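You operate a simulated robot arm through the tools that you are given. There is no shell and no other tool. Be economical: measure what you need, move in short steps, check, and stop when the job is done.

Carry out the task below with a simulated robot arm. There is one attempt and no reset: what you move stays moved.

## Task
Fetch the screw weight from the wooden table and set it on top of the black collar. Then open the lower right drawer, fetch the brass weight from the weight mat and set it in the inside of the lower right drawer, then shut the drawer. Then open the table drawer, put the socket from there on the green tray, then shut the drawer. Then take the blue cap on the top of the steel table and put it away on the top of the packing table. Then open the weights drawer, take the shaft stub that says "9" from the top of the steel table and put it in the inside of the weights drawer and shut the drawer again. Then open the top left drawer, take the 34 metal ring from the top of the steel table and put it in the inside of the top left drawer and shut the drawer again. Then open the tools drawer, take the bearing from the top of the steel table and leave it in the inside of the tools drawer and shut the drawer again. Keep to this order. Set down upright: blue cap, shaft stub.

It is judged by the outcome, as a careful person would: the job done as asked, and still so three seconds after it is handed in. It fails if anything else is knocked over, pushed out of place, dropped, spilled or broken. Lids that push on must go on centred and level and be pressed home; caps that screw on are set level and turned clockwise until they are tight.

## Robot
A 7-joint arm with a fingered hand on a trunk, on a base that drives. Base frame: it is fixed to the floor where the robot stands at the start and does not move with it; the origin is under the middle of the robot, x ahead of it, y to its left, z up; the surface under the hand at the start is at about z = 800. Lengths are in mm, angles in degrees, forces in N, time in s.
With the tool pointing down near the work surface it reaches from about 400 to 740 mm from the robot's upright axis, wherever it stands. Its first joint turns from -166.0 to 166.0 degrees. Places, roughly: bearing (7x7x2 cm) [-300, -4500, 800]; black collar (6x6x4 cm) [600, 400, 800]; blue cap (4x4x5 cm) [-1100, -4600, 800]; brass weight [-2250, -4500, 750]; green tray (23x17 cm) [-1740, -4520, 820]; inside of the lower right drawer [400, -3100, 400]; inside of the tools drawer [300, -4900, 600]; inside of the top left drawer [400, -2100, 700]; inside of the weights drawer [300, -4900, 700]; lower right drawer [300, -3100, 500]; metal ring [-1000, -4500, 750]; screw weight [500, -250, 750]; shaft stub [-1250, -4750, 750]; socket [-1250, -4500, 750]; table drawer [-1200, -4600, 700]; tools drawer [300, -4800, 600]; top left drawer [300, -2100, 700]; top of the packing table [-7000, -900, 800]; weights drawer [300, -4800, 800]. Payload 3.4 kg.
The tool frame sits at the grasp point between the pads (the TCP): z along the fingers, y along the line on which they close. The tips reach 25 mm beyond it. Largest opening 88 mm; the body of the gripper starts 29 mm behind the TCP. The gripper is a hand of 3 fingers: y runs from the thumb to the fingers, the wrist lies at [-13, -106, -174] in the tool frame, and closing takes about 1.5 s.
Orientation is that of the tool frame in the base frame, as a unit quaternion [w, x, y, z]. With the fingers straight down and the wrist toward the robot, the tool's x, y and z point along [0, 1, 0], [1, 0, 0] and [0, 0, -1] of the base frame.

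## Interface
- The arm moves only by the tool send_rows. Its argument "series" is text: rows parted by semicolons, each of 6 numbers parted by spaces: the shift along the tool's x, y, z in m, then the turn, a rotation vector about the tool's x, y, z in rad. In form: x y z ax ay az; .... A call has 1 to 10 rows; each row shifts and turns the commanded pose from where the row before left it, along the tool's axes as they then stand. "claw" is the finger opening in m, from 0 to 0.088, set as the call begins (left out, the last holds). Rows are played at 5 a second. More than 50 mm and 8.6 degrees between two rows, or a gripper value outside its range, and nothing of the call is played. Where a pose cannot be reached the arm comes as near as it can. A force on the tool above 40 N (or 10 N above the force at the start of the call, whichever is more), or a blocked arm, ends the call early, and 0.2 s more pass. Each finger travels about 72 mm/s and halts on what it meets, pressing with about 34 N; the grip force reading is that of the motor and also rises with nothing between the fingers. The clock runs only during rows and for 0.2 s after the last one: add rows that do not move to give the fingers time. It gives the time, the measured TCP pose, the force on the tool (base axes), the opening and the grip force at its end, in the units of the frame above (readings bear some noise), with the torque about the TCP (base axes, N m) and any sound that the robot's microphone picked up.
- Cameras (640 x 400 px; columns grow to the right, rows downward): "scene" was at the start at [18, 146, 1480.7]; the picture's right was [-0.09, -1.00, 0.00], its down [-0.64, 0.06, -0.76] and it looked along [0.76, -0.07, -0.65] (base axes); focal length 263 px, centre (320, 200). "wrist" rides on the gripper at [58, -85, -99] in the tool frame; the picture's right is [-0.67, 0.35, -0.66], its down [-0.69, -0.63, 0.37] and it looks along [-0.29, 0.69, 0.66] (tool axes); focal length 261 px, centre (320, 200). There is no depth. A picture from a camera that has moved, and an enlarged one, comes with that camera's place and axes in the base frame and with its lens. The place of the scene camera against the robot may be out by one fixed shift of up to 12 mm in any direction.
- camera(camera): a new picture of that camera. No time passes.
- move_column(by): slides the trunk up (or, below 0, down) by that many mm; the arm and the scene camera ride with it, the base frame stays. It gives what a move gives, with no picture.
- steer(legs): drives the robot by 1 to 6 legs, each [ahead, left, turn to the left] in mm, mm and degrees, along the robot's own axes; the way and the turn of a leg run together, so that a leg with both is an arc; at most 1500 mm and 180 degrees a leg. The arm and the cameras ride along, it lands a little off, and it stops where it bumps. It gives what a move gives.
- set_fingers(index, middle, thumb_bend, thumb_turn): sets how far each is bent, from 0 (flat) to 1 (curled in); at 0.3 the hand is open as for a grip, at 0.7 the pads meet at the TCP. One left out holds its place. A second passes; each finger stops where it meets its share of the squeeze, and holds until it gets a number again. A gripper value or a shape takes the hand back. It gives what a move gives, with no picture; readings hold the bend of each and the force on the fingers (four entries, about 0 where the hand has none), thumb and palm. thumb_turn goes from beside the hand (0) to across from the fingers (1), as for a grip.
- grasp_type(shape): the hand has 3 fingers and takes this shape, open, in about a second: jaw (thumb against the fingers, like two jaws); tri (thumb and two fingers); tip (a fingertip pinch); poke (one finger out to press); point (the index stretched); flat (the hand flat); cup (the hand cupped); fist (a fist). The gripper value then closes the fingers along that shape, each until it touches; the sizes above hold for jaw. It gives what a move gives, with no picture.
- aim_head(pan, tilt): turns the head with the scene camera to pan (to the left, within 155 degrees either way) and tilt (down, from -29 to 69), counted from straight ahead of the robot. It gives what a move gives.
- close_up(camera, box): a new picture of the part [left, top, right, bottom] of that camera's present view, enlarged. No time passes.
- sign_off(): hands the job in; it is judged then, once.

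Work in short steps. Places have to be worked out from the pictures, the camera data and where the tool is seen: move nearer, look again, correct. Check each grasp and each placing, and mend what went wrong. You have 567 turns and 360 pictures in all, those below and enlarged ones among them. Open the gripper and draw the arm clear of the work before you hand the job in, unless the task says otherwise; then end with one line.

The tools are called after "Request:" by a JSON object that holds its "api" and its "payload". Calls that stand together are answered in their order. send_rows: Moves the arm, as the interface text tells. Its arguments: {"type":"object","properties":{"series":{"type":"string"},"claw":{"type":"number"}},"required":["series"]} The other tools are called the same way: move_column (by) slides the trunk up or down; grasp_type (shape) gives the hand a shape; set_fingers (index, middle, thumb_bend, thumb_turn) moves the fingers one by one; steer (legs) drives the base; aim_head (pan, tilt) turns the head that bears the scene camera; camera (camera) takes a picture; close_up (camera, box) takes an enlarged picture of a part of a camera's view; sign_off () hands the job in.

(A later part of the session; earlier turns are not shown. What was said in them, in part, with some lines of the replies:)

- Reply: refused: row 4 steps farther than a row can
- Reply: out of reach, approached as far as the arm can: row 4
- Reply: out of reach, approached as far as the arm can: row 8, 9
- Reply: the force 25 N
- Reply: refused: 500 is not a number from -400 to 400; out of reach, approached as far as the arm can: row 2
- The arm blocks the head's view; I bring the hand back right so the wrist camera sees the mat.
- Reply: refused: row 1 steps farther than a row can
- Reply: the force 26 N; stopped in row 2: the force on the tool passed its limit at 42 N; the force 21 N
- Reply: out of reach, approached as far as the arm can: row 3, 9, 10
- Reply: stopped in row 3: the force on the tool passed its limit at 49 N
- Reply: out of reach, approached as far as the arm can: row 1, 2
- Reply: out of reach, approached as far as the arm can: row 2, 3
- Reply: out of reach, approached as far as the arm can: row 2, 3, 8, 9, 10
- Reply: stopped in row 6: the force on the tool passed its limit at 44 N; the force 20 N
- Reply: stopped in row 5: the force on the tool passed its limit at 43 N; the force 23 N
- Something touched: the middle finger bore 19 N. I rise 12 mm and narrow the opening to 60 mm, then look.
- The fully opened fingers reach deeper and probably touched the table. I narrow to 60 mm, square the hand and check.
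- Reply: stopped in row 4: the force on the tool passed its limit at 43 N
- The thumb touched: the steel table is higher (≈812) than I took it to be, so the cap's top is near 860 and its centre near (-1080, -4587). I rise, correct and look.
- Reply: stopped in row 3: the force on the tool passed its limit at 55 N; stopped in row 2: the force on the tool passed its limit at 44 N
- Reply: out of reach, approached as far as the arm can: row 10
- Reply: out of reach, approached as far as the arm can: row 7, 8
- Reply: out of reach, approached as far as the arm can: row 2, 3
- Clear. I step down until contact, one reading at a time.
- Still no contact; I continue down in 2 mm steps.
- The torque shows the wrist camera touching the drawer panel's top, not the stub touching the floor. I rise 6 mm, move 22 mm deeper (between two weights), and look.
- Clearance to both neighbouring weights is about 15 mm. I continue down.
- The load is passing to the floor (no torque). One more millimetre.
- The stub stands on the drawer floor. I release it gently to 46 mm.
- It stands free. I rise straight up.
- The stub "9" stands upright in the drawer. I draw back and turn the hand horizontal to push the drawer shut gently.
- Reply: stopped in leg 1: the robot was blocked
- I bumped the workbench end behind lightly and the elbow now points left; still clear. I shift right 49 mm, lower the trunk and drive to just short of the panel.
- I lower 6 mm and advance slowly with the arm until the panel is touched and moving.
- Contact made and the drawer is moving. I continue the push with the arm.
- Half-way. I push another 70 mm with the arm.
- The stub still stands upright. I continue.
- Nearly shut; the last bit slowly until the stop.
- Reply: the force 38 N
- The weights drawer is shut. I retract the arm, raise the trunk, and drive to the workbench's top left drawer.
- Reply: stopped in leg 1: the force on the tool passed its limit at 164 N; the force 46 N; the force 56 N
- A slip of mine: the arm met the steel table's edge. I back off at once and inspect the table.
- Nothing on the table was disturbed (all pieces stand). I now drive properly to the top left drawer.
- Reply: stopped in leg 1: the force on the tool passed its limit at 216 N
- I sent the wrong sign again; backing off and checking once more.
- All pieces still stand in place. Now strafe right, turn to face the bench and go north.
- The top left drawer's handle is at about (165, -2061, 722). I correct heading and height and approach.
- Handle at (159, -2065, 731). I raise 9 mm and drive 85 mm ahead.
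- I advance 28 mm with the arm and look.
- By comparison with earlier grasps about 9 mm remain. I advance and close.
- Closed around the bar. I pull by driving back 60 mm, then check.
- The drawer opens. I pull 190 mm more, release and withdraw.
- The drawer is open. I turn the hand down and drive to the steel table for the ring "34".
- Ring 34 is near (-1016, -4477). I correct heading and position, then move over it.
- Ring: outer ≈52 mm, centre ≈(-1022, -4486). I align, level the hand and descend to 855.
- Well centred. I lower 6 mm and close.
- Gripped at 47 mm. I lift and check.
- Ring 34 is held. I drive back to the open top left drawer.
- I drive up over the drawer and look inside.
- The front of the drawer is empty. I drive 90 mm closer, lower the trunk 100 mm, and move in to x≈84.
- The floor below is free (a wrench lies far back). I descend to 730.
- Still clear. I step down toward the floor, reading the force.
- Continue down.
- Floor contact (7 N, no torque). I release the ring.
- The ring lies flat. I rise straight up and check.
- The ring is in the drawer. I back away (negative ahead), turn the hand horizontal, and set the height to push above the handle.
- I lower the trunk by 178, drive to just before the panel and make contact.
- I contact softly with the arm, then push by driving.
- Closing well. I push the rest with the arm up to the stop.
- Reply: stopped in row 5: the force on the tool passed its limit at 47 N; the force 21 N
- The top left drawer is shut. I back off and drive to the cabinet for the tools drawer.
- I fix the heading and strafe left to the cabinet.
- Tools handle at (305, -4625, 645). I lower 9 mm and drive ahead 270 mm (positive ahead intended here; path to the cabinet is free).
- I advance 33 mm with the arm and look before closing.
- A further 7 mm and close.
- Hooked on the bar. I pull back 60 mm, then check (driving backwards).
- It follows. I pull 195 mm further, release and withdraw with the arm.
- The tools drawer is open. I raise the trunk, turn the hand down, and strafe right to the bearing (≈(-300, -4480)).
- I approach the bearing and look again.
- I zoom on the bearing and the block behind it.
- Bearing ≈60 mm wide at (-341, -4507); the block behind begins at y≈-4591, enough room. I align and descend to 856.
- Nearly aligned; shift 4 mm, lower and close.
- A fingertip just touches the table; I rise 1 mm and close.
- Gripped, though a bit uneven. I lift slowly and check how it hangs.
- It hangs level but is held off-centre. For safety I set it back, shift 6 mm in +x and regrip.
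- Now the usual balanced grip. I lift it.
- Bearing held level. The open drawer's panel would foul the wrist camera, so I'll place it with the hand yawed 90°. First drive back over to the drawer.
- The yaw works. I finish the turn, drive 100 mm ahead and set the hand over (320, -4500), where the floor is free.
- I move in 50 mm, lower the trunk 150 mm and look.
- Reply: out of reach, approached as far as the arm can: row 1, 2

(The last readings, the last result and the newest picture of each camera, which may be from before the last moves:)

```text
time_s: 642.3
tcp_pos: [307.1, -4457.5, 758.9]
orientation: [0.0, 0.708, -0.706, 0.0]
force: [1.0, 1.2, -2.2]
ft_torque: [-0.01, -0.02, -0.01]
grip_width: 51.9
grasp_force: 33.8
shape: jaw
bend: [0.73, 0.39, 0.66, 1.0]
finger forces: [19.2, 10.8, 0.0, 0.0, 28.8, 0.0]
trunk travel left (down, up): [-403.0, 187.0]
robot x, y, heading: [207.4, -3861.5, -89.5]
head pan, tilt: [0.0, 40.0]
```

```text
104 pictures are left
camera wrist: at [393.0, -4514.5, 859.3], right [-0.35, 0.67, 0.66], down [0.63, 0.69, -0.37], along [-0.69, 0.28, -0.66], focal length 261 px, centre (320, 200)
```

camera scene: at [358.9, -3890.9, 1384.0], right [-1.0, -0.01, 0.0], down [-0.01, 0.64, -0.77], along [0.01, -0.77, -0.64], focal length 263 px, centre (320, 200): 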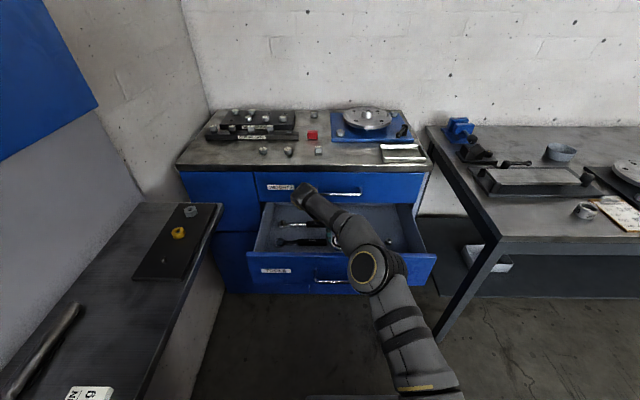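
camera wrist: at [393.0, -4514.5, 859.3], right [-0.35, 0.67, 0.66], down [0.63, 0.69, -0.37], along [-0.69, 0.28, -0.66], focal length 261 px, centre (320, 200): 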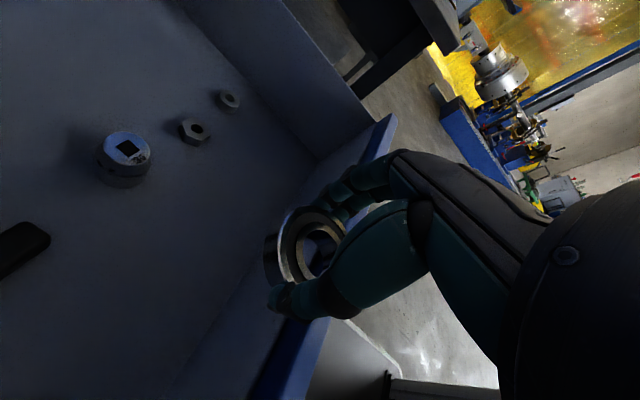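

The arm reached its limit short of y=-4500; I drive 43 mm ahead to bring it there (nothing in the way at this height).

Request:
{"api": "steer", "payload": {"legs": [[43, 10, 0]]}}

Request:
{"api": "camera", "payload": {"camera": "wrist"}}

Request:
{"api": "close_up", "payload": {"camera": "scene", "box": [220, 150, 460, 310]}}

```text
time_s: 643.2
tcp_pos: [316.7, -4502.0, 759.6]
orientation: [0.0, 0.708, -0.707, 0.0]
force: [0.1, 0.0, -1.9]
ft_torque: [0.01, -0.01, 0.0]
grip_width: 51.9
grasp_force: 34.7
shape: jaw
bend: [0.74, 0.39, 0.66, 1.0]
finger forces: [19.2, 10.8, 0.0, 0.0, 28.7, 0.1]
trunk travel left (down, up): [-403.0, 187.0]
robot x, y, heading: [214.5, -3904.9, -89.5]
head pan, tilt: [0.0, 40.0]
```

```text
103 pictures are left
camera wrist: at [402.8, -4557.8, 859.7], right [-0.35, 0.67, 0.66], down [0.63, 0.69, -0.37], along [-0.69, 0.28, -0.66], focal length 261 px, centre (320, 200)
```

wrist: 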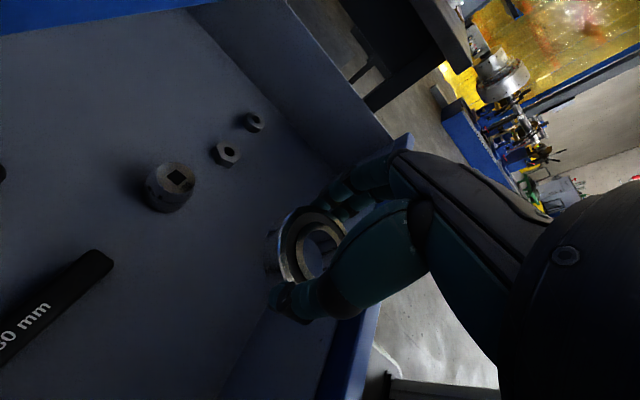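

```text
2.50 times, centred on (340, 230) of scene
camera zoom: at [369.1, -3934.2, 1384.0], right [-1.0, -0.01, 0.0], down [-0.01, 0.64, -0.77], along [0.01, -0.77, -0.64], focal length 658 px, centre (270, 125)
```

zoom: 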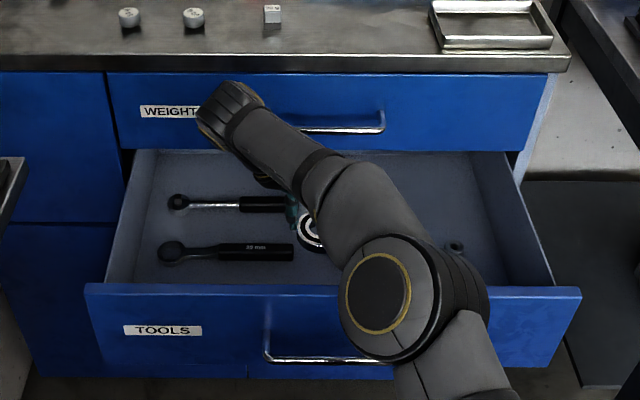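

The footprint is free. I descend 60 mm and check the arm's clearance to the panel.

Request:
{"api": "send_rows", "payload": {"series": "0 0 0.02 0 0 0; 0 0 0.02 0 0 0; 0 0 0.02 0 0 0; 0 0 0 0 0 0"}}

Request:
{"api": "close_up", "payload": {"camera": "scene", "box": [220, 150, 460, 310]}}

Request:
{"api": "camera", "payload": {"camera": "wrist"}}

```text
time_s: 644.2
tcp_pos: [318.5, -4502.2, 700.0]
orientation: [0.0, 0.707, -0.707, 0.0]
force: [0.5, 0.1, -1.4]
ft_torque: [0.01, -0.02, 0.01]
grip_width: 52.3
grasp_force: 33.8
shape: jaw
bend: [0.74, 0.39, 0.66, 1.0]
finger forces: [19.2, 10.8, 0.0, 0.0, 28.7, 0.0]
trunk travel left (down, up): [-403.0, 187.0]
robot x, y, heading: [213.8, -3905.0, -89.3]
head pan, tilt: [0.0, 40.0]
```

```text
2.50 times, centred on (340, 230) of scene
camera zoom: at [369.2, -3934.2, 1384.0], right [-1.0, -0.01, 0.0], down [-0.01, 0.64, -0.77], along [0.01, -0.77, -0.64], focal length 658 px, centre (270, 125)
```

zoom: 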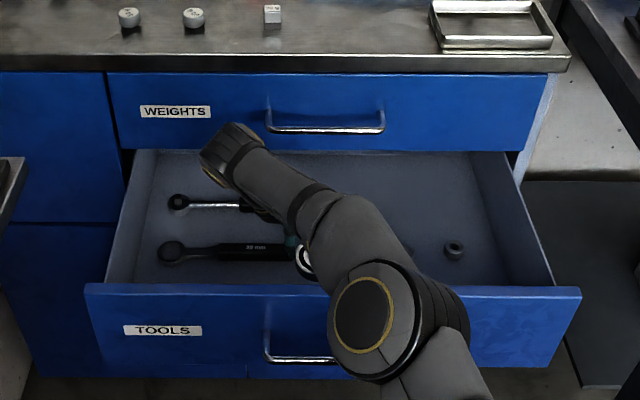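

```text
100 pictures are left
camera wrist: at [403.1, -4558.8, 799.7], right [-0.35, 0.67, 0.66], down [0.63, 0.69, -0.37], along [-0.7, 0.28, -0.66], focal length 261 px, centre (320, 200)
```

wrist: 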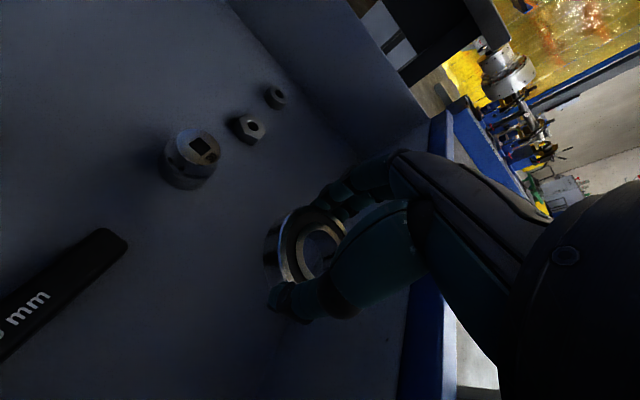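

Forearm is well above the panel. I descend another 50 mm.

Request:
{"api": "send_rows", "payload": {"series": "0 0 0.02 0 0 0; 0 0 0.02 0 0 0; 0 0 0.012 0 0 0; 0 0 0 0 0 0"}}

Request:
{"api": "camera", "payload": {"camera": "wrist"}}

Request:
{"api": "camera", "payload": {"camera": "scene"}}

```text
time_s: 645.2
tcp_pos: [316.4, -4499.9, 645.8]
orientation: [0.0, 0.708, -0.706, 0.0]
force: [0.6, -0.2, -2.2]
ft_torque: [-0.01, 0.01, 0.03]
grip_width: 52.0
grasp_force: 34.3
shape: jaw
bend: [0.74, 0.39, 0.66, 1.0]
finger forces: [19.3, 10.9, 0.0, 0.0, 28.8, 0.1]
trunk travel left (down, up): [-403.0, 187.0]
robot x, y, heading: [216.9, -3902.5, -89.5]
head pan, tilt: [0.0, 40.0]
```

```text
99 pictures are left
camera wrist: at [402.7, -4556.5, 746.1], right [-0.35, 0.67, 0.66], down [0.63, 0.69, -0.37], along [-0.69, 0.28, -0.66], focal length 261 px, centre (320, 200)
```

wrist: 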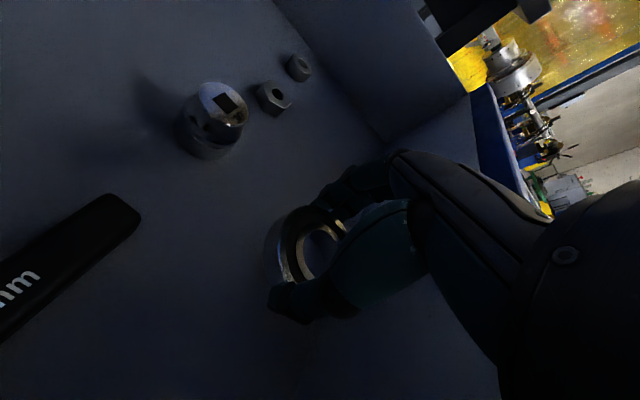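

```text
98 pictures are left
camera scene: at [369.2, -3934.1, 1384.0], right [-1.0, -0.01, 0.0], down [-0.01, 0.64, -0.77], along [0.01, -0.77, -0.64], focal length 263 px, centre (320, 200)
```

scene: 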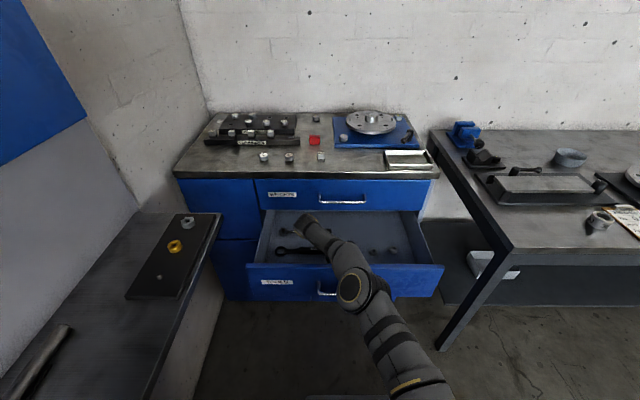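

I step down toward the floor with force checks.

Request:
{"api": "send_rows", "payload": {"series": "0 0 0.005 0 0 0; 0 0 0.005 0 0 0; 0 0 0.004 0 0 0; 0 0 0 0 0 0"}}

```text
time_s: 646.2
tcp_pos: [317.3, -4501.7, 631.6]
orientation: [0.0, 0.708, -0.706, 0.001]
force: [-0.1, -0.4, -1.7]
ft_torque: [0.02, 0.03, 0.02]
grip_width: 52.1
grasp_force: 34.4
shape: jaw
bend: [0.74, 0.39, 0.66, 1.0]
finger forces: [19.2, 10.8, 0.0, 0.0, 28.8, 0.0]
trunk travel left (down, up): [-403.0, 187.0]
robot x, y, heading: [217.3, -3907.7, -89.5]
head pan, tilt: [0.0, 40.0]
```

Request:
{"api": "send_rows", "payload": {"series": "0 0 0.003 0 0 0; 0 0 0.003 0 0 0; 0 0 0.002 0 0 0; 0 0 0 0 0 0"}}

```text
time_s: 647.2
tcp_pos: [317.2, -4501.1, 624.9]
orientation: [0.001, 0.708, -0.706, -0.001]
force: [0.7, -0.2, -1.6]
ft_torque: [-0.04, 0.01, -0.03]
grip_width: 52.2
grasp_force: 34.2
shape: jaw
bend: [0.74, 0.39, 0.66, 1.0]
finger forces: [19.2, 10.8, 0.1, 0.0, 28.8, 0.1]
trunk travel left (down, up): [-403.0, 187.0]
robot x, y, heading: [217.0, -3906.3, -89.7]
head pan, tilt: [0.0, 40.0]
```

Request:
{"api": "send_rows", "payload": {"series": "0 0 0.003 0 0 0; 0 0 0.003 0 0 0; 0 0 0.002 0 0 0; 0 0 0 0 0 0"}}

```text
time_s: 648.2
tcp_pos: [316.0, -4498.5, 618.8]
orientation: [0.001, 0.708, -0.706, -0.001]
force: [-0.6, -0.5, -1.1]
ft_torque: [-0.08, 0.0, -0.02]
grip_width: 52.0
grasp_force: 34.0
shape: jaw
bend: [0.74, 0.39, 0.66, 1.0]
finger forces: [19.1, 10.9, 0.0, 0.0, 28.7, 0.0]
out of reach, approached as far as the arm can: row 2
trunk travel left (down, up): [-403.0, 187.0]
robot x, y, heading: [215.5, -3906.1, -89.4]
head pan, tilt: [0.0, 40.0]
```

The arm is at its limit; I continue with the trunk in small steps.

Request:
{"api": "move_column", "payload": {"by": -4}}

```text
time_s: 648.7
tcp_pos: [315.1, -4499.0, 617.2]
orientation: [0.0, 0.708, -0.706, 0.0]
force: [-0.1, -0.1, -1.6]
ft_torque: [0.01, 0.0, 0.03]
grip_width: 52.0
grasp_force: 33.6
shape: jaw
bend: [0.74, 0.39, 0.66, 1.0]
finger forces: [19.2, 10.8, 0.0, 0.1, 28.7, 0.0]
trunk travel left (down, up): [-399.0, 191.0]
robot x, y, heading: [217.0, -3907.6, -89.5]
head pan, tilt: [0.0, 40.0]
```

Request:
{"api": "move_column", "payload": {"by": -3}}

Request:
{"api": "close_up", "payload": {"camera": "wrist", "box": [200, 150, 420, 330]}}

```text
time_s: 649.2
tcp_pos: [316.6, -4498.8, 612.6]
orientation: [0.0, 0.708, -0.706, -0.001]
force: [-0.2, -0.7, -1.5]
ft_torque: [-0.04, 0.01, 0.0]
grip_width: 52.0
grasp_force: 33.5
shape: jaw
bend: [0.74, 0.39, 0.66, 1.0]
finger forces: [19.2, 10.8, 0.0, 0.0, 28.7, 0.0]
trunk travel left (down, up): [-396.0, 194.0]
robot x, y, heading: [215.5, -3907.4, -89.5]
head pan, tilt: [0.0, 40.0]
```

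```text
2.22 times, centred on (310, 240) of wrist
camera zoom: at [401.4, -4555.6, 714.0], right [-0.35, 0.67, 0.66], down [0.63, 0.69, -0.37], along [-0.7, 0.28, -0.66], focal length 579 px, centre (342, 111)
```

zoom: 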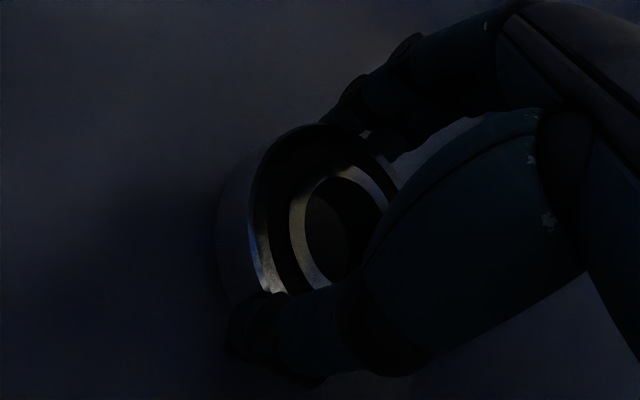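

Still above the floor; a few mm more.

Request:
{"api": "move_column", "payload": {"by": -3}}

```text
time_s: 649.8
tcp_pos: [316.5, -4499.1, 611.4]
orientation: [0.0, 0.707, -0.707, 0.0]
force: [-0.3, 0.5, -2.2]
ft_torque: [-0.02, 0.01, 0.03]
grip_width: 51.9
grasp_force: 33.3
shape: jaw
bend: [0.74, 0.39, 0.66, 1.0]
finger forces: [19.2, 10.8, 0.0, 0.0, 28.7, 0.1]
trunk travel left (down, up): [-393.0, 197.0]
robot x, y, heading: [218.4, -3904.6, -89.4]
head pan, tilt: [0.0, 40.0]
```

Request:
{"api": "move_column", "payload": {"by": -3}}

```text
time_s: 650.3
tcp_pos: [316.5, -4498.4, 607.1]
orientation: [0.0, -0.707, 0.707, 0.0]
force: [0.1, 0.5, -1.4]
ft_torque: [0.01, -0.01, 0.02]
grip_width: 52.1
grasp_force: 34.1
shape: jaw
bend: [0.74, 0.39, 0.66, 1.0]
finger forces: [19.2, 10.7, 0.0, 0.0, 28.7, 0.1]
trunk travel left (down, up): [-390.0, 200.0]
robot x, y, heading: [215.7, -3906.2, -89.5]
head pan, tilt: [0.0, 40.0]
```

I check the forearm's clearance over the panel before going on.

Request:
{"api": "close_up", "payload": {"camera": "scene", "box": [240, 190, 460, 330]}}

Request:
{"api": "move_column", "payload": {"by": -2}}

```text
2.86 times, centred on (350, 260) of scene
camera zoom: at [369.1, -3934.0, 1371.0], right [-1.0, -0.01, 0.0], down [-0.01, 0.64, -0.77], along [0.01, -0.77, -0.64], focal length 752 px, centre (234, 29)
```

zoom: 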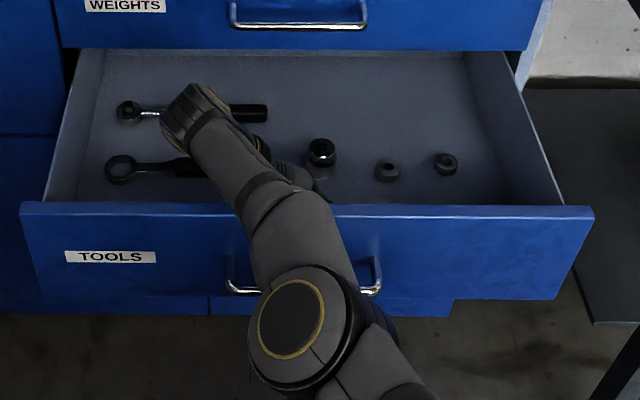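

```text
time_s: 650.8
tcp_pos: [315.7, -4499.0, 605.9]
orientation: [0.001, 0.708, -0.706, 0.0]
force: [0.6, -0.4, -2.1]
ft_torque: [-0.01, -0.02, 0.02]
grip_width: 51.7
grasp_force: 34.1
shape: jaw
bend: [0.74, 0.39, 0.66, 1.0]
finger forces: [19.2, 10.8, 0.1, 0.0, 28.7, 0.0]
trunk travel left (down, up): [-388.0, 202.0]
robot x, y, heading: [218.9, -3910.3, -89.2]
head pan, tilt: [0.0, 40.0]
```

The forearm rises clear towards the elbow. Continue.

Request:
{"api": "move_column", "payload": {"by": -3}}

```text
time_s: 651.3
tcp_pos: [315.0, -4498.7, 602.2]
orientation: [0.0, 0.708, -0.706, -0.001]
force: [0.0, -0.6, -1.3]
ft_torque: [0.02, 0.04, -0.02]
grip_width: 51.8
grasp_force: 33.5
shape: jaw
bend: [0.74, 0.39, 0.66, 1.0]
finger forces: [19.1, 10.8, 0.0, 0.1, 28.7, 0.1]
trunk travel left (down, up): [-385.0, 205.0]
robot x, y, heading: [217.3, -3902.5, -89.3]
head pan, tilt: [0.0, 40.0]
```

Request:
{"api": "move_column", "payload": {"by": -2}}

```text
time_s: 651.9
tcp_pos: [314.7, -4498.3, 601.4]
orientation: [0.0, 0.708, -0.707, 0.0]
force: [0.4, -0.7, -2.4]
ft_torque: [-0.02, -0.01, -0.02]
grip_width: 52.0
grasp_force: 34.1
shape: jaw
bend: [0.74, 0.39, 0.66, 1.0]
finger forces: [19.2, 10.8, 0.0, 0.0, 28.8, 0.0]
trunk travel left (down, up): [-383.0, 207.0]
robot x, y, heading: [216.4, -3903.1, -89.4]
head pan, tilt: [0.0, 40.0]
```

The floor may be deeper (≈555). I continue.

Request:
{"api": "move_column", "payload": {"by": -4}}

```text
time_s: 652.4
tcp_pos: [315.4, -4498.8, 598.3]
orientation: [0.002, 0.707, -0.707, 0.001]
force: [0.9, -0.7, 13.7]
ft_torque: [0.0, 0.0, -0.04]
grip_width: 51.8
grasp_force: 34.0
shape: jaw
bend: [0.74, 0.38, 0.66, 1.0]
finger forces: [19.7, 11.7, 0.1, 0.1, 31.3, 0.0]
trunk travel left (down, up): [-379.0, 211.0]
robot x, y, heading: [216.0, -3905.6, -89.4]
head pan, tilt: [0.0, 40.0]
```

Contact (14 N, no torque). I release the bearing.

Request:
{"api": "send_rows", "payload": {"series": "0 0 -0.001 0 0 0; 0 0 0 0 0 0; 0 0 0 0 0 0; 0 0 0 0 0 0; 0 0 0 0 0 0", "claw": 0.076}}

Request:
{"api": "close_up", "payload": {"camera": "wrist", "box": [200, 150, 420, 330]}}

```text
time_s: 653.6
tcp_pos: [315.2, -4498.7, 597.9]
orientation: [0.0, 0.708, -0.707, 0.0]
force: [0.9, 0.7, 4.0]
ft_torque: [0.07, 0.14, -0.06]
grip_width: 75.2
grasp_force: 0.1
shape: jaw
bend: [0.28, 0.33, 0.42, 0.99]
finger forces: [0.1, 3.2, 0.0, 0.0, 0.1, 0.1]
trunk travel left (down, up): [-379.0, 211.0]
robot x, y, heading: [216.6, -3903.7, -89.5]
head pan, tilt: [0.0, 40.0]
```

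```text
2.22 times, centred on (310, 240) of wrist
camera zoom: at [401.4, -4555.0, 697.9], right [-0.35, 0.67, 0.66], down [0.63, 0.69, -0.37], along [-0.7, 0.28, -0.66], focal length 579 px, centre (342, 111)
```

zoom: 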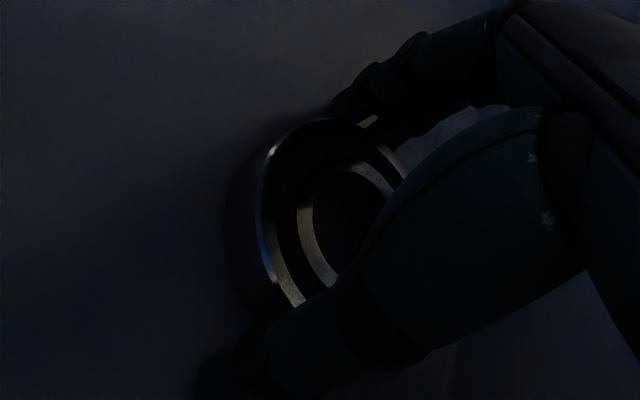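

Released. I rise vertically with the trunk.

Request:
{"api": "move_column", "payload": {"by": 30}}

Request:
{"api": "move_column", "payload": {"by": 175}}

Request:
{"api": "camera", "payload": {"camera": "wrist"}}

Request:
{"api": "send_rows", "payload": {"series": "0 0 -0.045 0 0 0; 0 0 -0.045 0 0 0; 0 0 -0.045 0 0 0; 0 0 -0.045 0 0 0; 0 0 0 0 0 0"}}

Request:
{"api": "camera", "payload": {"camera": "scene"}}

```text
time_s: 654.3
tcp_pos: [315.3, -4498.5, 628.5]
orientation: [0.001, 0.708, -0.706, 0.0]
force: [0.1, 0.7, 0.3]
ft_torque: [-0.01, 0.01, 0.03]
grip_width: 75.9
grasp_force: 0.0
shape: jaw
bend: [0.28, 0.33, 0.42, 0.99]
finger forces: [0.0, 0.0, 0.0, 0.0, 0.0, 0.1]
trunk travel left (down, up): [-409.0, 181.0]
robot x, y, heading: [216.6, -3905.3, -89.4]
head pan, tilt: [0.0, 40.0]
```

```text
time_s: 656.3
tcp_pos: [315.4, -4498.8, 802.1]
orientation: [0.0, 0.708, -0.706, 0.001]
force: [0.3, -0.3, 0.1]
ft_torque: [0.02, -0.02, 0.0]
grip_width: 75.7
grasp_force: 0.0
shape: jaw
bend: [0.28, 0.33, 0.42, 0.99]
finger forces: [0.0, 0.1, 0.0, 0.0, 0.0, 0.0]
trunk travel left (down, up): [-584.0, 6.0]
robot x, y, heading: [216.1, -3903.9, -89.7]
head pan, tilt: [0.0, 40.0]
```

```text
94 pictures are left
camera wrist: at [401.3, -4555.2, 902.8], right [-0.35, 0.67, 0.66], down [0.63, 0.69, -0.37], along [-0.7, 0.28, -0.66], focal length 261 px, centre (320, 200)
```

wrist: 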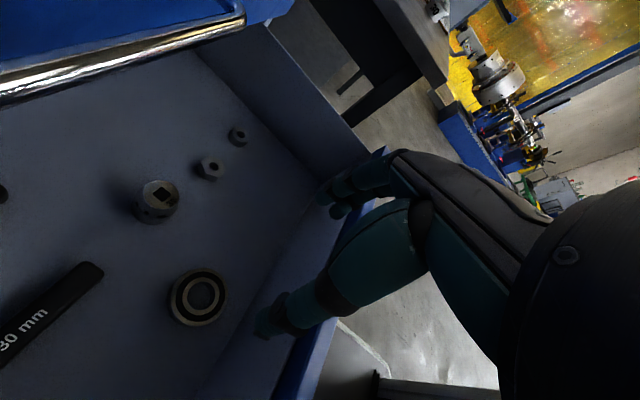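

```text
time_s: 657.5
tcp_pos: [318.3, -4510.0, 982.1]
orientation: [-0.001, 0.708, -0.706, 0.0]
force: [0.3, -0.2, 0.0]
ft_torque: [-0.01, 0.0, -0.03]
grip_width: 76.1
grasp_force: 0.1
shape: jaw
bend: [0.28, 0.33, 0.42, 0.99]
finger forces: [0.0, 0.0, 0.0, 0.0, 0.0, 0.0]
out of reach, approached as far as the arm can: row 1, 2
trunk travel left (down, up): [-584.0, 6.0]
robot x, y, heading: [219.2, -3907.9, -89.6]
head pan, tilt: [0.0, 40.0]
```

```text
93 pictures are left
camera scene: at [369.1, -3933.9, 1565.0], right [-1.0, -0.01, 0.0], down [-0.01, 0.64, -0.77], along [0.01, -0.77, -0.64], focal length 263 px, centre (320, 200)
```

scene: 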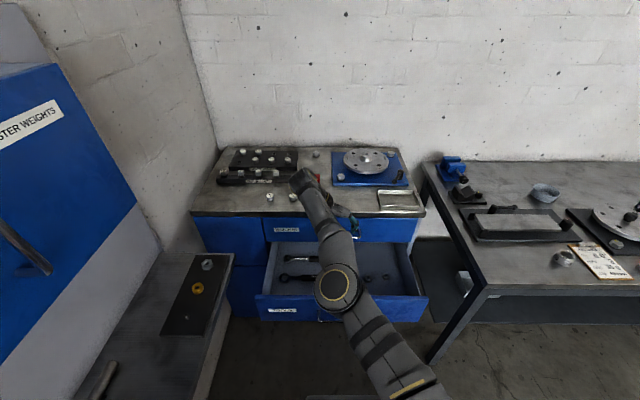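

The bearing lies flat in the drawer. I back up (not too far, bench end behind), yaw the hand back and turn it horizontal.

Request:
{"api": "steer", "payload": {"legs": [[-215, 0, 0]]}}

Request:
{"api": "send_rows", "payload": {"series": "0 0 0 0 0 -0.149; 0 0 0 0 0 -0.149; 0 0 0 0 0 -0.149; 0 0 0 0 0 -0.149; 0 0 0 0 0 -0.149; 0 0 0 0 0 -0.149; 0 0 0 0 0 -0.149; 0 0 0 0 0 -0.149; 0 0 0 0 0 -0.149; 0 0 0 0 0 -0.149", "claw": 0.0}}

Request:
{"api": "send_rows", "payload": {"series": "0 0 0 0 0 -0.08; 0 0 0 -0.149 0 0; 0 0 0 -0.149 0 0; 0 0 0 -0.149 0 0; 0 0 0 -0.149 0 0; 0 0 0 -0.149 0 0; 0 0 0 -0.149 0 0; 0 0 0 -0.149 0 0; 0 0 0 -0.149 0 0; 0 0 0 -0.149 0 0"}}

Request:
{"api": "camera", "payload": {"camera": "scene"}}

```text
time_s: 659.2
tcp_pos: [321.0, -4287.1, 981.2]
orientation: [0.0, 0.71, -0.704, 0.0]
force: [-0.3, 0.4, 0.2]
ft_torque: [-0.03, -0.03, 0.01]
grip_width: 75.9
grasp_force: 0.1
shape: jaw
bend: [0.28, 0.33, 0.42, 0.99]
finger forces: [0.1, 0.1, 0.0, 0.1, 0.0, 0.0]
trunk travel left (down, up): [-584.0, 6.0]
robot x, y, heading: [214.5, -3685.5, -89.0]
head pan, tilt: [0.0, 40.0]
```

```text
time_s: 661.4
tcp_pos: [364.1, -4403.5, 990.7]
orientation: [-0.001, 0.999, -0.035, 0.0]
force: [0.2, -0.4, -0.5]
ft_torque: [0.01, 0.02, 0.0]
grip_width: 0.0
grasp_force: 33.5
shape: jaw
bend: [0.7, 0.7, 0.72, 1.0]
finger forces: [0.0, 0.0, 0.0, 0.0, 0.1, 0.0]
out of reach, approached as far as the arm can: row 1, 2, 3, 4, 5, 6, 7, 8, 9, 10
trunk travel left (down, up): [-584.0, 6.0]
robot x, y, heading: [215.0, -3687.1, -88.9]
head pan, tilt: [0.0, 40.0]
```

```text
time_s: 663.6
tcp_pos: [367.1, -4470.3, 1011.3]
orientation: [0.623, 0.782, 0.004, 0.002]
force: [-0.6, 0.0, 0.1]
ft_torque: [0.01, -0.02, 0.0]
grip_width: 0.0
grasp_force: 34.0
shape: jaw
bend: [0.7, 0.7, 0.72, 1.0]
finger forces: [0.0, 0.0, 0.1, 0.0, 0.0, 0.0]
out of reach, approached as far as the arm can: row 2, 3, 4, 5, 6, 9, 10
trunk travel left (down, up): [-584.0, 6.0]
robot x, y, heading: [212.5, -3684.8, -89.0]
head pan, tilt: [0.0, 40.0]
```

```text
92 pictures are left
camera scene: at [366.1, -3712.8, 1565.1], right [-1.0, -0.02, 0.0], down [-0.01, 0.64, -0.77], along [0.01, -0.77, -0.64], focal length 263 px, centre (320, 200)
```

scene: 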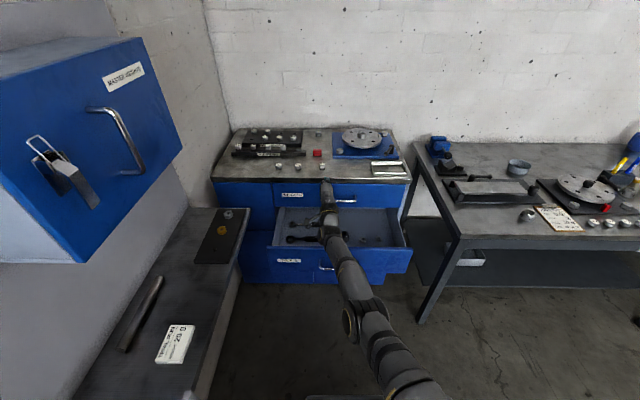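

The arm stretched forward during the turn. I pull the hand back gently.

Request:
{"api": "send_rows", "payload": {"series": "0 0 -0.01 0 0 0; 0 0 -0.03 0 0 0; 0 0 0 0 0 0"}}

```text
time_s: 664.4
tcp_pos: [372.0, -4467.7, 1008.9]
orientation: [0.621, 0.784, 0.003, 0.002]
force: [0.1, 0.4, -1.6]
ft_torque: [0.0, 0.0, 0.01]
grip_width: 0.0
grasp_force: 33.9
shape: jaw
bend: [0.7, 0.7, 0.72, 1.0]
finger forces: [0.0, 0.0, 0.1, 0.0, 0.0, 0.1]
out of reach, approached as far as the arm can: row 1, 2
trunk travel left (down, up): [-584.0, 6.0]
robot x, y, heading: [215.3, -3686.3, -89.0]
head pan, tilt: [0.0, 40.0]
```

It is caught in an awkward posture; I turn the hand back down to recover.

Request:
{"api": "send_rows", "payload": {"series": "0 0 0 0.149 0 0; 0 0 0 0.149 0 0; 0 0 0 0.149 0 0; 0 0 0 0.149 0 0; 0 0 0 0.149 0 0; 0 0 0 0.149 0 0; 0 0 0 0.149 0 0; 0 0 0 0.149 0 0; 0 0 0 0.149 0 0; 0 0 0 0 0 0"}}

Request:
{"api": "camera", "payload": {"camera": "scene"}}

```text
time_s: 666.6
tcp_pos: [297.6, -4422.7, 947.4]
orientation: [-0.001, 1.0, 0.004, -0.001]
force: [-0.3, 0.8, 0.1]
ft_torque: [0.0, 0.05, 0.01]
grip_width: 0.3
grasp_force: 34.0
shape: jaw
bend: [0.7, 0.7, 0.72, 1.0]
finger forces: [0.1, 0.0, 0.0, 0.1, 0.1, 0.0]
out of reach, approached as far as the arm can: row 1, 2, 3, 5, 6, 7, 8, 9
trunk travel left (down, up): [-584.0, 6.0]
robot x, y, heading: [215.8, -3683.0, -88.9]
head pan, tilt: [0.0, 40.0]
```

```text
91 pictures are left
camera scene: at [366.5, -3712.9, 1565.0], right [-1.0, -0.02, 0.0], down [-0.01, 0.64, -0.77], along [0.01, -0.77, -0.64], focal length 263 px, centre (320, 200)
```

scene: 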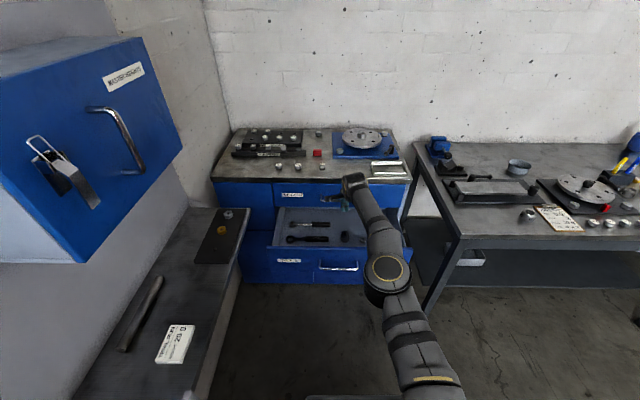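

The hand is down again; now pull it in toward the robot.

Request:
{"api": "send_rows", "payload": {"series": "0 -0.03 0 0 0 0; 0 -0.04 0 0 0 0; 0 -0.04 0 0 0 0; 0 -0.04 0 0 0 0; 0 0 0 0 0 0"}}

Request:
{"api": "camera", "payload": {"camera": "scene"}}

```text
time_s: 667.8
tcp_pos: [297.1, -4271.3, 942.4]
orientation: [0.0, 1.0, 0.004, -0.001]
force: [0.9, -0.1, 0.3]
ft_torque: [0.0, -0.02, 0.02]
grip_width: 0.0
grasp_force: 34.4
shape: jaw
bend: [0.7, 0.7, 0.72, 1.0]
finger forces: [0.0, 0.0, 0.1, 0.1, 0.1, 0.0]
trunk travel left (down, up): [-584.0, 6.0]
robot x, y, heading: [214.8, -3687.6, -89.2]
head pan, tilt: [0.0, 40.0]
```

```text
90 pictures are left
camera scene: at [366.5, -3713.0, 1565.0], right [-1.0, -0.02, 0.0], down [-0.01, 0.64, -0.77], along [0.01, -0.77, -0.64], focal length 263 px, centre (320, 200)
```

scene: 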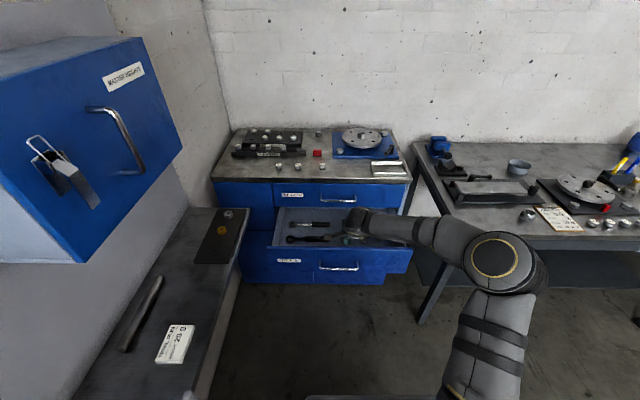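

Recovered. I turn the hand horizontal now.

Request:
{"api": "send_rows", "payload": {"series": "0 0 0 -0.149 0 0; 0 0 0 -0.149 0 0; 0 0 0 -0.149 0 0; 0 0 0 -0.149 0 0; 0 0 0 -0.149 0 0; 0 0 0 -0.149 0 0; 0 0 0 -0.149 0 0; 0 0 0 -0.149 0 0; 0 0 0 -0.149 0 0; 0 0 0 -0.09 0 0"}}

Request:
{"api": "camera", "payload": {"camera": "scene"}}

```text
time_s: 670.0
tcp_pos: [296.7, -4271.3, 946.5]
orientation: [0.657, 0.754, 0.004, 0.003]
force: [-0.3, 0.5, -0.6]
ft_torque: [-0.02, 0.0, -0.03]
grip_width: 0.1
grasp_force: 34.0
shape: jaw
bend: [0.7, 0.7, 0.72, 1.0]
finger forces: [0.0, 0.1, 0.1, 0.1, 0.0, 0.0]
trunk travel left (down, up): [-584.0, 6.0]
robot x, y, heading: [214.3, -3685.7, -88.9]
head pan, tilt: [0.0, 40.0]
```

```text
89 pictures are left
camera scene: at [366.6, -3713.0, 1565.1], right [-1.0, -0.02, 0.0], down [-0.01, 0.64, -0.77], along [0.01, -0.77, -0.64], focal length 263 px, centre (320, 200)
```

scene: 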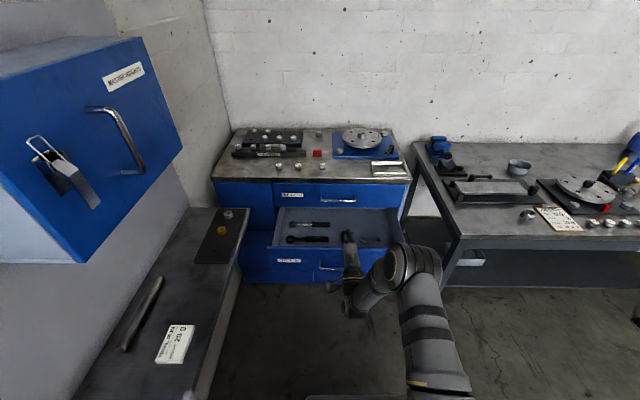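

I lower the trunk 264 mm to the panel's upper part and approach.

Request:
{"api": "move_column", "payload": {"by": -264}}

Request:
{"api": "camera", "payload": {"camera": "wrist"}}

Request:
{"api": "steer", "payload": {"legs": [[80, 0, -0.8]]}}

Request:
{"api": "camera", "payload": {"camera": "wrist"}}

```text
time_s: 672.7
tcp_pos: [295.7, -4272.2, 682.5]
orientation: [0.656, 0.755, 0.004, 0.003]
force: [-0.4, -0.5, 0.5]
ft_torque: [-0.02, -0.01, -0.01]
grip_width: 0.0
grasp_force: 33.7
shape: jaw
bend: [0.7, 0.7, 0.72, 1.0]
finger forces: [0.0, 0.0, 0.0, 0.0, 0.1, 0.0]
trunk travel left (down, up): [-320.0, 270.0]
robot x, y, heading: [214.6, -3685.3, -89.0]
head pan, tilt: [0.0, 40.0]
```

```text
88 pictures are left
camera wrist: at [353.3, -4159.9, 613.2], right [-0.67, 0.59, 0.44], down [-0.68, -0.28, -0.67], along [-0.28, -0.75, 0.6], focal length 261 px, centre (320, 200)
```

wrist: 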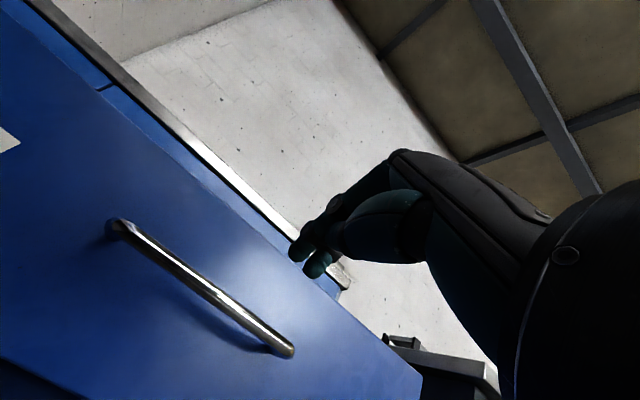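

```text
time_s: 673.7
tcp_pos: [289.5, -4354.3, 680.7]
orientation: [0.655, 0.755, 0.0, -0.001]
force: [0.1, -0.1, 0.5]
ft_torque: [-0.01, -0.01, -0.01]
grip_width: 0.0
grasp_force: 34.6
shape: jaw
bend: [0.7, 0.7, 0.72, 1.0]
finger forces: [0.1, 0.0, 0.0, 0.0, 0.0, 0.1]
trunk travel left (down, up): [-320.0, 270.0]
robot x, y, heading: [217.8, -3768.5, -89.9]
head pan, tilt: [0.0, 40.0]
```

```text
87 pictures are left
camera wrist: at [348.6, -4242.9, 613.2], right [-0.67, 0.6, 0.44], down [-0.69, -0.27, -0.67], along [-0.29, -0.75, 0.6], focal length 261 px, centre (320, 200)
```

wrist: 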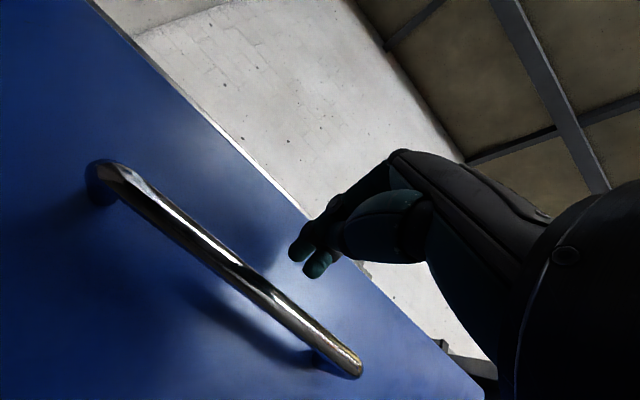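

I contact the panel softly with the arm, then drive 140 mm ahead pushing it.

Request:
{"api": "send_rows", "payload": {"series": "0 0.001 0.008 0 0 0; 0 0.001 0.008 0 0 0; 0 0.001 0.007 0 0 0; 0 0.001 0.006 0 0 0; 0 0.001 0.006 0 0 0; 0 0.001 0.006 0 0 0; 0 0.001 0.006 0 0 0"}}

Request:
{"api": "steer", "payload": {"legs": [[140, 0, 0]]}}

Request:
{"api": "camera", "payload": {"camera": "scene"}}

```text
time_s: 675.3
tcp_pos: [289.2, -4403.2, 684.0]
orientation: [0.656, 0.755, 0.0, -0.001]
force: [-0.6, 0.4, -0.2]
ft_torque: [0.01, 0.0, 0.0]
grip_width: 0.1
grasp_force: 33.8
shape: jaw
bend: [0.7, 0.7, 0.72, 1.0]
finger forces: [0.1, 0.0, 0.0, 0.0, 0.1, 0.1]
trunk travel left (down, up): [-320.0, 270.0]
robot x, y, heading: [217.5, -3767.4, -89.6]
head pan, tilt: [0.0, 40.0]
```

```text
time_s: 676.7
tcp_pos: [295.7, -4544.8, 684.3]
orientation: [0.656, 0.754, 0.003, 0.002]
force: [-0.4, 0.2, 0.1]
ft_torque: [0.02, 0.0, 0.01]
grip_width: 0.1
grasp_force: 33.9
shape: jaw
bend: [0.7, 0.7, 0.72, 1.0]
finger forces: [0.1, 0.0, 0.0, 0.0, 0.0, 0.0]
trunk travel left (down, up): [-320.0, 270.0]
robot x, y, heading: [218.1, -3911.0, -89.5]
head pan, tilt: [0.0, 40.0]
```

```text
86 pictures are left
camera scene: at [368.5, -3938.6, 1301.0], right [-1.0, -0.01, 0.0], down [-0.01, 0.64, -0.77], along [0.01, -0.77, -0.64], focal length 263 px, centre (320, 200)
```

scene: 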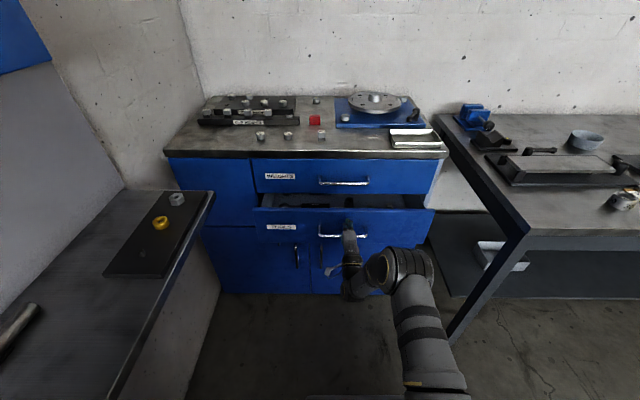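

The rest with the arm, ending slowly at the stop.

Request:
{"api": "send_rows", "payload": {"series": "0 0.001 0.009 0 0 0; 0 0.001 0.009 0 0 0; 0 0.001 0.009 0 0 0; 0 0.001 0.009 0 0 0; 0 0.001 0.009 0 0 0; 0 0.001 0.009 0 0 0; 0 0.001 0.008 0 0 0; 0 0.001 0.008 0 0 0; 0 0.001 0.006 0 0 0"}}

Request:
{"api": "send_rows", "payload": {"series": "0 0.0005 0.005 0 0 0; 0 0.0005 0.005 0 0 0; 0 0.0005 0.004 0 0 0; 0 0.0005 0.004 0 0 0; 0 0.0005 0.004 0 0 0; 0 0.0005 0.004 0 0 0; 0 0.0005 0.004 0 0 0; 0 0 0 0 0 0"}}

Request:
{"api": "close_up", "payload": {"camera": "scene", "box": [220, 130, 460, 300]}}

```text
time_s: 678.7
tcp_pos: [297.2, -4622.3, 682.6]
orientation: [0.656, 0.754, 0.002, 0.002]
force: [0.6, 0.3, 0.0]
ft_torque: [0.0, 0.01, -0.02]
grip_width: 0.0
grasp_force: 34.3
shape: jaw
bend: [0.7, 0.7, 0.72, 1.0]
finger forces: [0.0, 0.1, 0.0, 0.1, 0.1, 0.0]
trunk travel left (down, up): [-320.0, 270.0]
robot x, y, heading: [215.8, -3912.4, -89.4]
head pan, tilt: [0.0, 40.0]
```

```text
time_s: 680.0
tcp_pos: [295.6, -4641.4, 680.0]
orientation: [0.655, 0.756, 0.002, 0.001]
force: [-2.2, 20.2, 1.8]
ft_torque: [-0.24, -0.02, -0.02]
grip_width: 0.0
grasp_force: 34.1
shape: jaw
bend: [0.7, 0.7, 0.74, 1.0]
finger forces: [4.3, 0.1, 0.0, 0.0, 0.1, 0.0]
trunk travel left (down, up): [-320.0, 270.0]
robot x, y, heading: [214.9, -3906.1, -89.1]
head pan, tilt: [0.0, 40.0]
stopped in row 6: the force on the tool passed its limit at 49 N (the readings are from after the stop); the commanded pose is now the measured one
```

```text
2.35 times, centred on (340, 215) of scene
camera zoom: at [368.2, -3935.4, 1301.2], right [-1.0, -0.01, 0.0], down [-0.01, 0.64, -0.77], along [0.01, -0.77, -0.64], focal length 620 px, centre (273, 165)
```

zoom: 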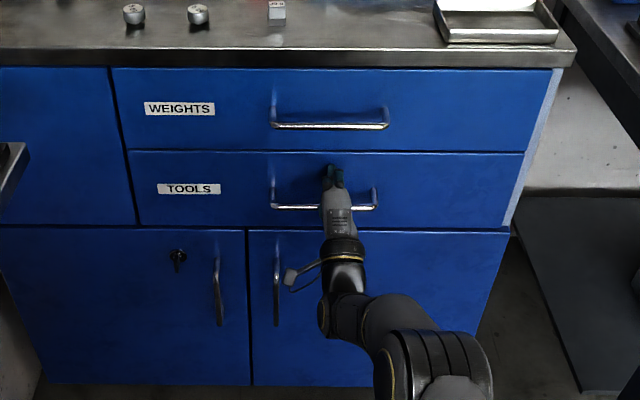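

All drawers are shut. I withdraw the arm, open the hand, and take a last look around.

Request:
{"api": "send_rows", "payload": {"series": "0 0 -0.02 0 0 0; 0 0 -0.045 0 0 0; 0 0 -0.045 0 0 0; 0 0 -0.045 0 0 0; 0 0 -0.03 0 0 0; 0 0 0 0 0 0", "claw": 0.088}}

Request:
{"api": "steer", "payload": {"legs": [[-60, 0, 0], [0, -900, 0]]}}

Request:
{"api": "move_column", "payload": {"by": 250}}

Request:
{"api": "camera", "payload": {"camera": "scene"}}

Request:
{"api": "aim_head", "payload": {"pan": 110, "tilt": 30}}

Request:
{"api": "camera", "payload": {"camera": "scene"}}

```text
time_s: 681.4
tcp_pos: [293.7, -4460.5, 706.2]
orientation: [0.655, 0.756, 0.002, 0.001]
force: [1.2, -0.4, 1.3]
ft_torque: [-0.01, 0.03, -0.02]
grip_width: 87.8
grasp_force: 0.1
shape: jaw
bend: [0.3, 0.3, 0.3, 0.98]
finger forces: [0.1, 0.1, 0.0, 0.0, 0.0, 0.0]
trunk travel left (down, up): [-320.0, 270.0]
robot x, y, heading: [220.9, -3911.6, -89.4]
head pan, tilt: [0.0, 40.0]
```

```text
time_s: 686.8
tcp_pos: [-630.1, -4412.6, 706.7]
orientation: [0.655, 0.756, 0.004, 0.002]
force: [-0.7, 1.3, -0.6]
ft_torque: [-0.04, 0.02, 0.0]
grip_width: 87.6
grasp_force: 0.0
shape: jaw
bend: [0.3, 0.3, 0.3, 0.98]
finger forces: [0.0, 0.6, 0.0, 0.1, 0.1, 0.0]
trunk travel left (down, up): [-320.0, 270.0]
robot x, y, heading: [-708.0, -3864.4, -89.0]
head pan, tilt: [0.0, 40.0]
```

```text
time_s: 687.6
tcp_pos: [-629.6, -4410.8, 736.4]
orientation: [0.645, 0.764, 0.005, 0.001]
force: [0.7, 1.5, -20.7]
ft_torque: [-0.13, -0.2, -0.04]
grip_width: 81.4
grasp_force: 0.1
shape: jaw
bend: [0.3, 0.43, 0.3, 0.98]
finger forces: [0.1, 20.1, 0.0, 0.0, 0.0, 0.0]
trunk travel left (down, up): [-359.0, 231.0]
robot x, y, heading: [-706.7, -3860.8, -89.0]
head pan, tilt: [0.0, 40.0]
stopped: the force on the tool passed its limit at 55 N (the readings are from after the stop); the commanded pose is now the measured one
```

```text
84 pictures are left
camera scene: at [-556.6, -3891.5, 1340.7], right [-1.0, -0.02, 0.0], down [-0.01, 0.64, -0.77], along [0.01, -0.77, -0.64], focal length 263 px, centre (320, 200)
```

scene: 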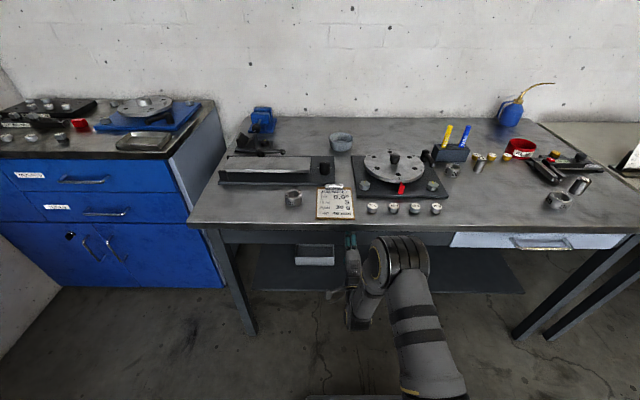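

```text
time_s: 689.5
tcp_pos: [-628.8, -4408.6, 739.1]
orientation: [0.647, 0.763, 0.006, 0.002]
force: [-0.2, 21.0, -33.8]
ft_torque: [-1.09, -0.31, -0.21]
grip_width: 75.4
grasp_force: 0.1
shape: jaw
bend: [0.3, 0.46, 0.3, 0.98]
finger forces: [0.4, 38.4, 0.0, 0.0, 0.1, 0.0]
trunk travel left (down, up): [-359.0, 231.0]
robot x, y, heading: [-708.2, -3861.6, -89.1]
head pan, tilt: [110.0, 30.0]
```

```text
83 pictures are left
camera scene: at [-473.3, -3773.4, 1355.8], right [0.36, -0.93, 0.0], down [-0.47, -0.18, -0.87], along [0.81, 0.31, -0.5], focal length 263 px, centre (320, 200)
```

scene: 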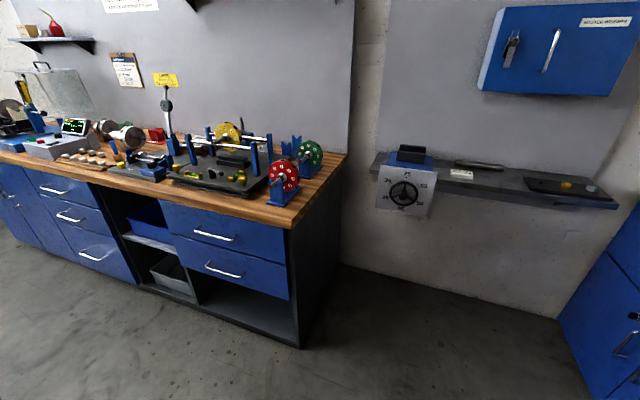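

The hand caught under the steel table's edge while rising. I lower the trunk and back away, then check.

Request:
{"api": "move_column", "payload": {"by": -35}}

Request:
{"api": "steer", "payload": {"legs": [[-250, 0, 0]]}}

Request:
{"api": "aim_head", "payload": {"pan": 0, "tilt": 35}}

Request:
{"api": "camera", "payload": {"camera": "scene"}}

Request:
{"api": "close_up", "payload": {"camera": "scene", "box": [200, 90, 640, 260]}}

```text
time_s: 690.3
tcp_pos: [-629.9, -4411.2, 706.1]
orientation: [0.649, 0.761, 0.005, 0.002]
force: [-0.3, 0.1, -0.2]
ft_torque: [0.0, 0.0, -0.01]
grip_width: 87.6
grasp_force: 0.1
shape: jaw
bend: [0.3, 0.3, 0.3, 0.98]
finger forces: [0.1, 0.0, 0.1, 0.0, 0.0, 0.0]
trunk travel left (down, up): [-324.0, 266.0]
robot x, y, heading: [-708.1, -3860.4, -89.3]
head pan, tilt: [110.0, 30.0]
```

```text
time_s: 692.1
tcp_pos: [-634.8, -4159.9, 704.5]
orientation: [0.647, 0.762, 0.004, 0.001]
force: [-0.3, 0.0, -0.6]
ft_torque: [0.02, 0.06, 0.0]
grip_width: 87.4
grasp_force: 0.1
shape: jaw
bend: [0.3, 0.3, 0.3, 0.98]
finger forces: [0.0, 0.1, 0.0, 0.1, 0.0, 0.1]
trunk travel left (down, up): [-324.0, 266.0]
robot x, y, heading: [-709.5, -3613.4, -89.3]
head pan, tilt: [110.0, 30.0]
```

```text
time_s: 694.0
tcp_pos: [-633.5, -4159.8, 704.4]
orientation: [0.647, 0.762, 0.004, 0.001]
force: [-0.4, -0.7, 0.6]
ft_torque: [-0.02, 0.03, -0.01]
grip_width: 87.6
grasp_force: 0.0
shape: jaw
bend: [0.3, 0.3, 0.3, 0.98]
finger forces: [0.0, 0.0, 0.0, 0.0, 0.1, 0.0]
trunk travel left (down, up): [-324.0, 266.0]
robot x, y, heading: [-712.5, -3608.7, -89.1]
head pan, tilt: [0.0, 35.0]
```

```text
82 pictures are left
camera scene: at [-560.3, -3642.9, 1313.1], right [-1.0, -0.01, 0.0], down [-0.01, 0.57, -0.82], along [0.01, -0.82, -0.57], focal length 263 px, centre (320, 200)
```

scene: 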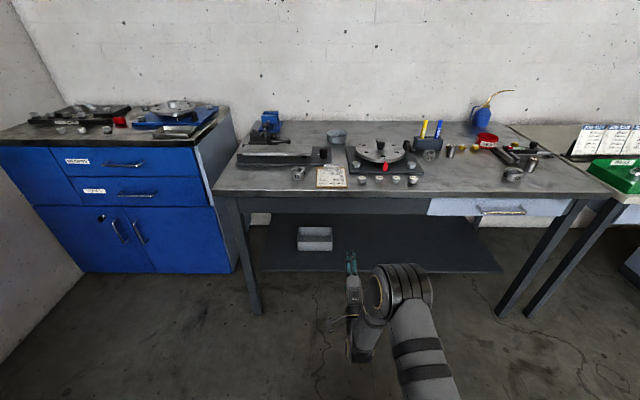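

```text
1.45 times, centred on (420, 175) of scene
camera zoom: at [-560.3, -3642.9, 1313.1], right [-1.0, -0.01, 0.0], down [-0.01, 0.57, -0.82], along [0.01, -0.82, -0.57], focal length 383 px, centre (174, 236)
```

zoom: 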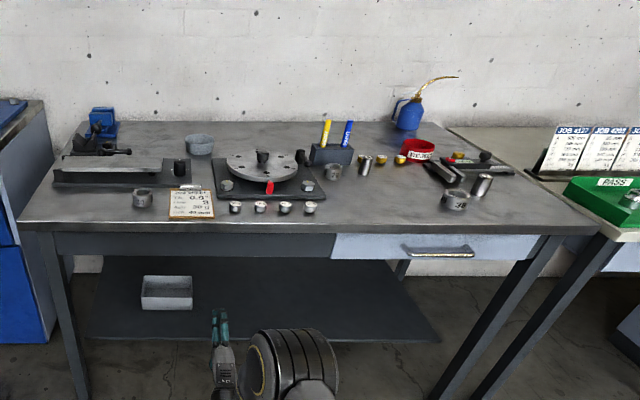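

Everything stands as it should, all the drawers are shut, the hand is open and the arm is clear. I hand the job in.

Request:
{"api": "sign_off", "payload": {}}

```text
The job is handed in.
```

All seven parts of the job are done in the order asked, every drawer is shut, and the blue cap and shaft stub "9" were set down upright; I took the 10 g weight as the screw weight, since only it matched the given place, and while driving I bumped the steel table three times and the workbench end once, with nothing visibly displaced afterwards.
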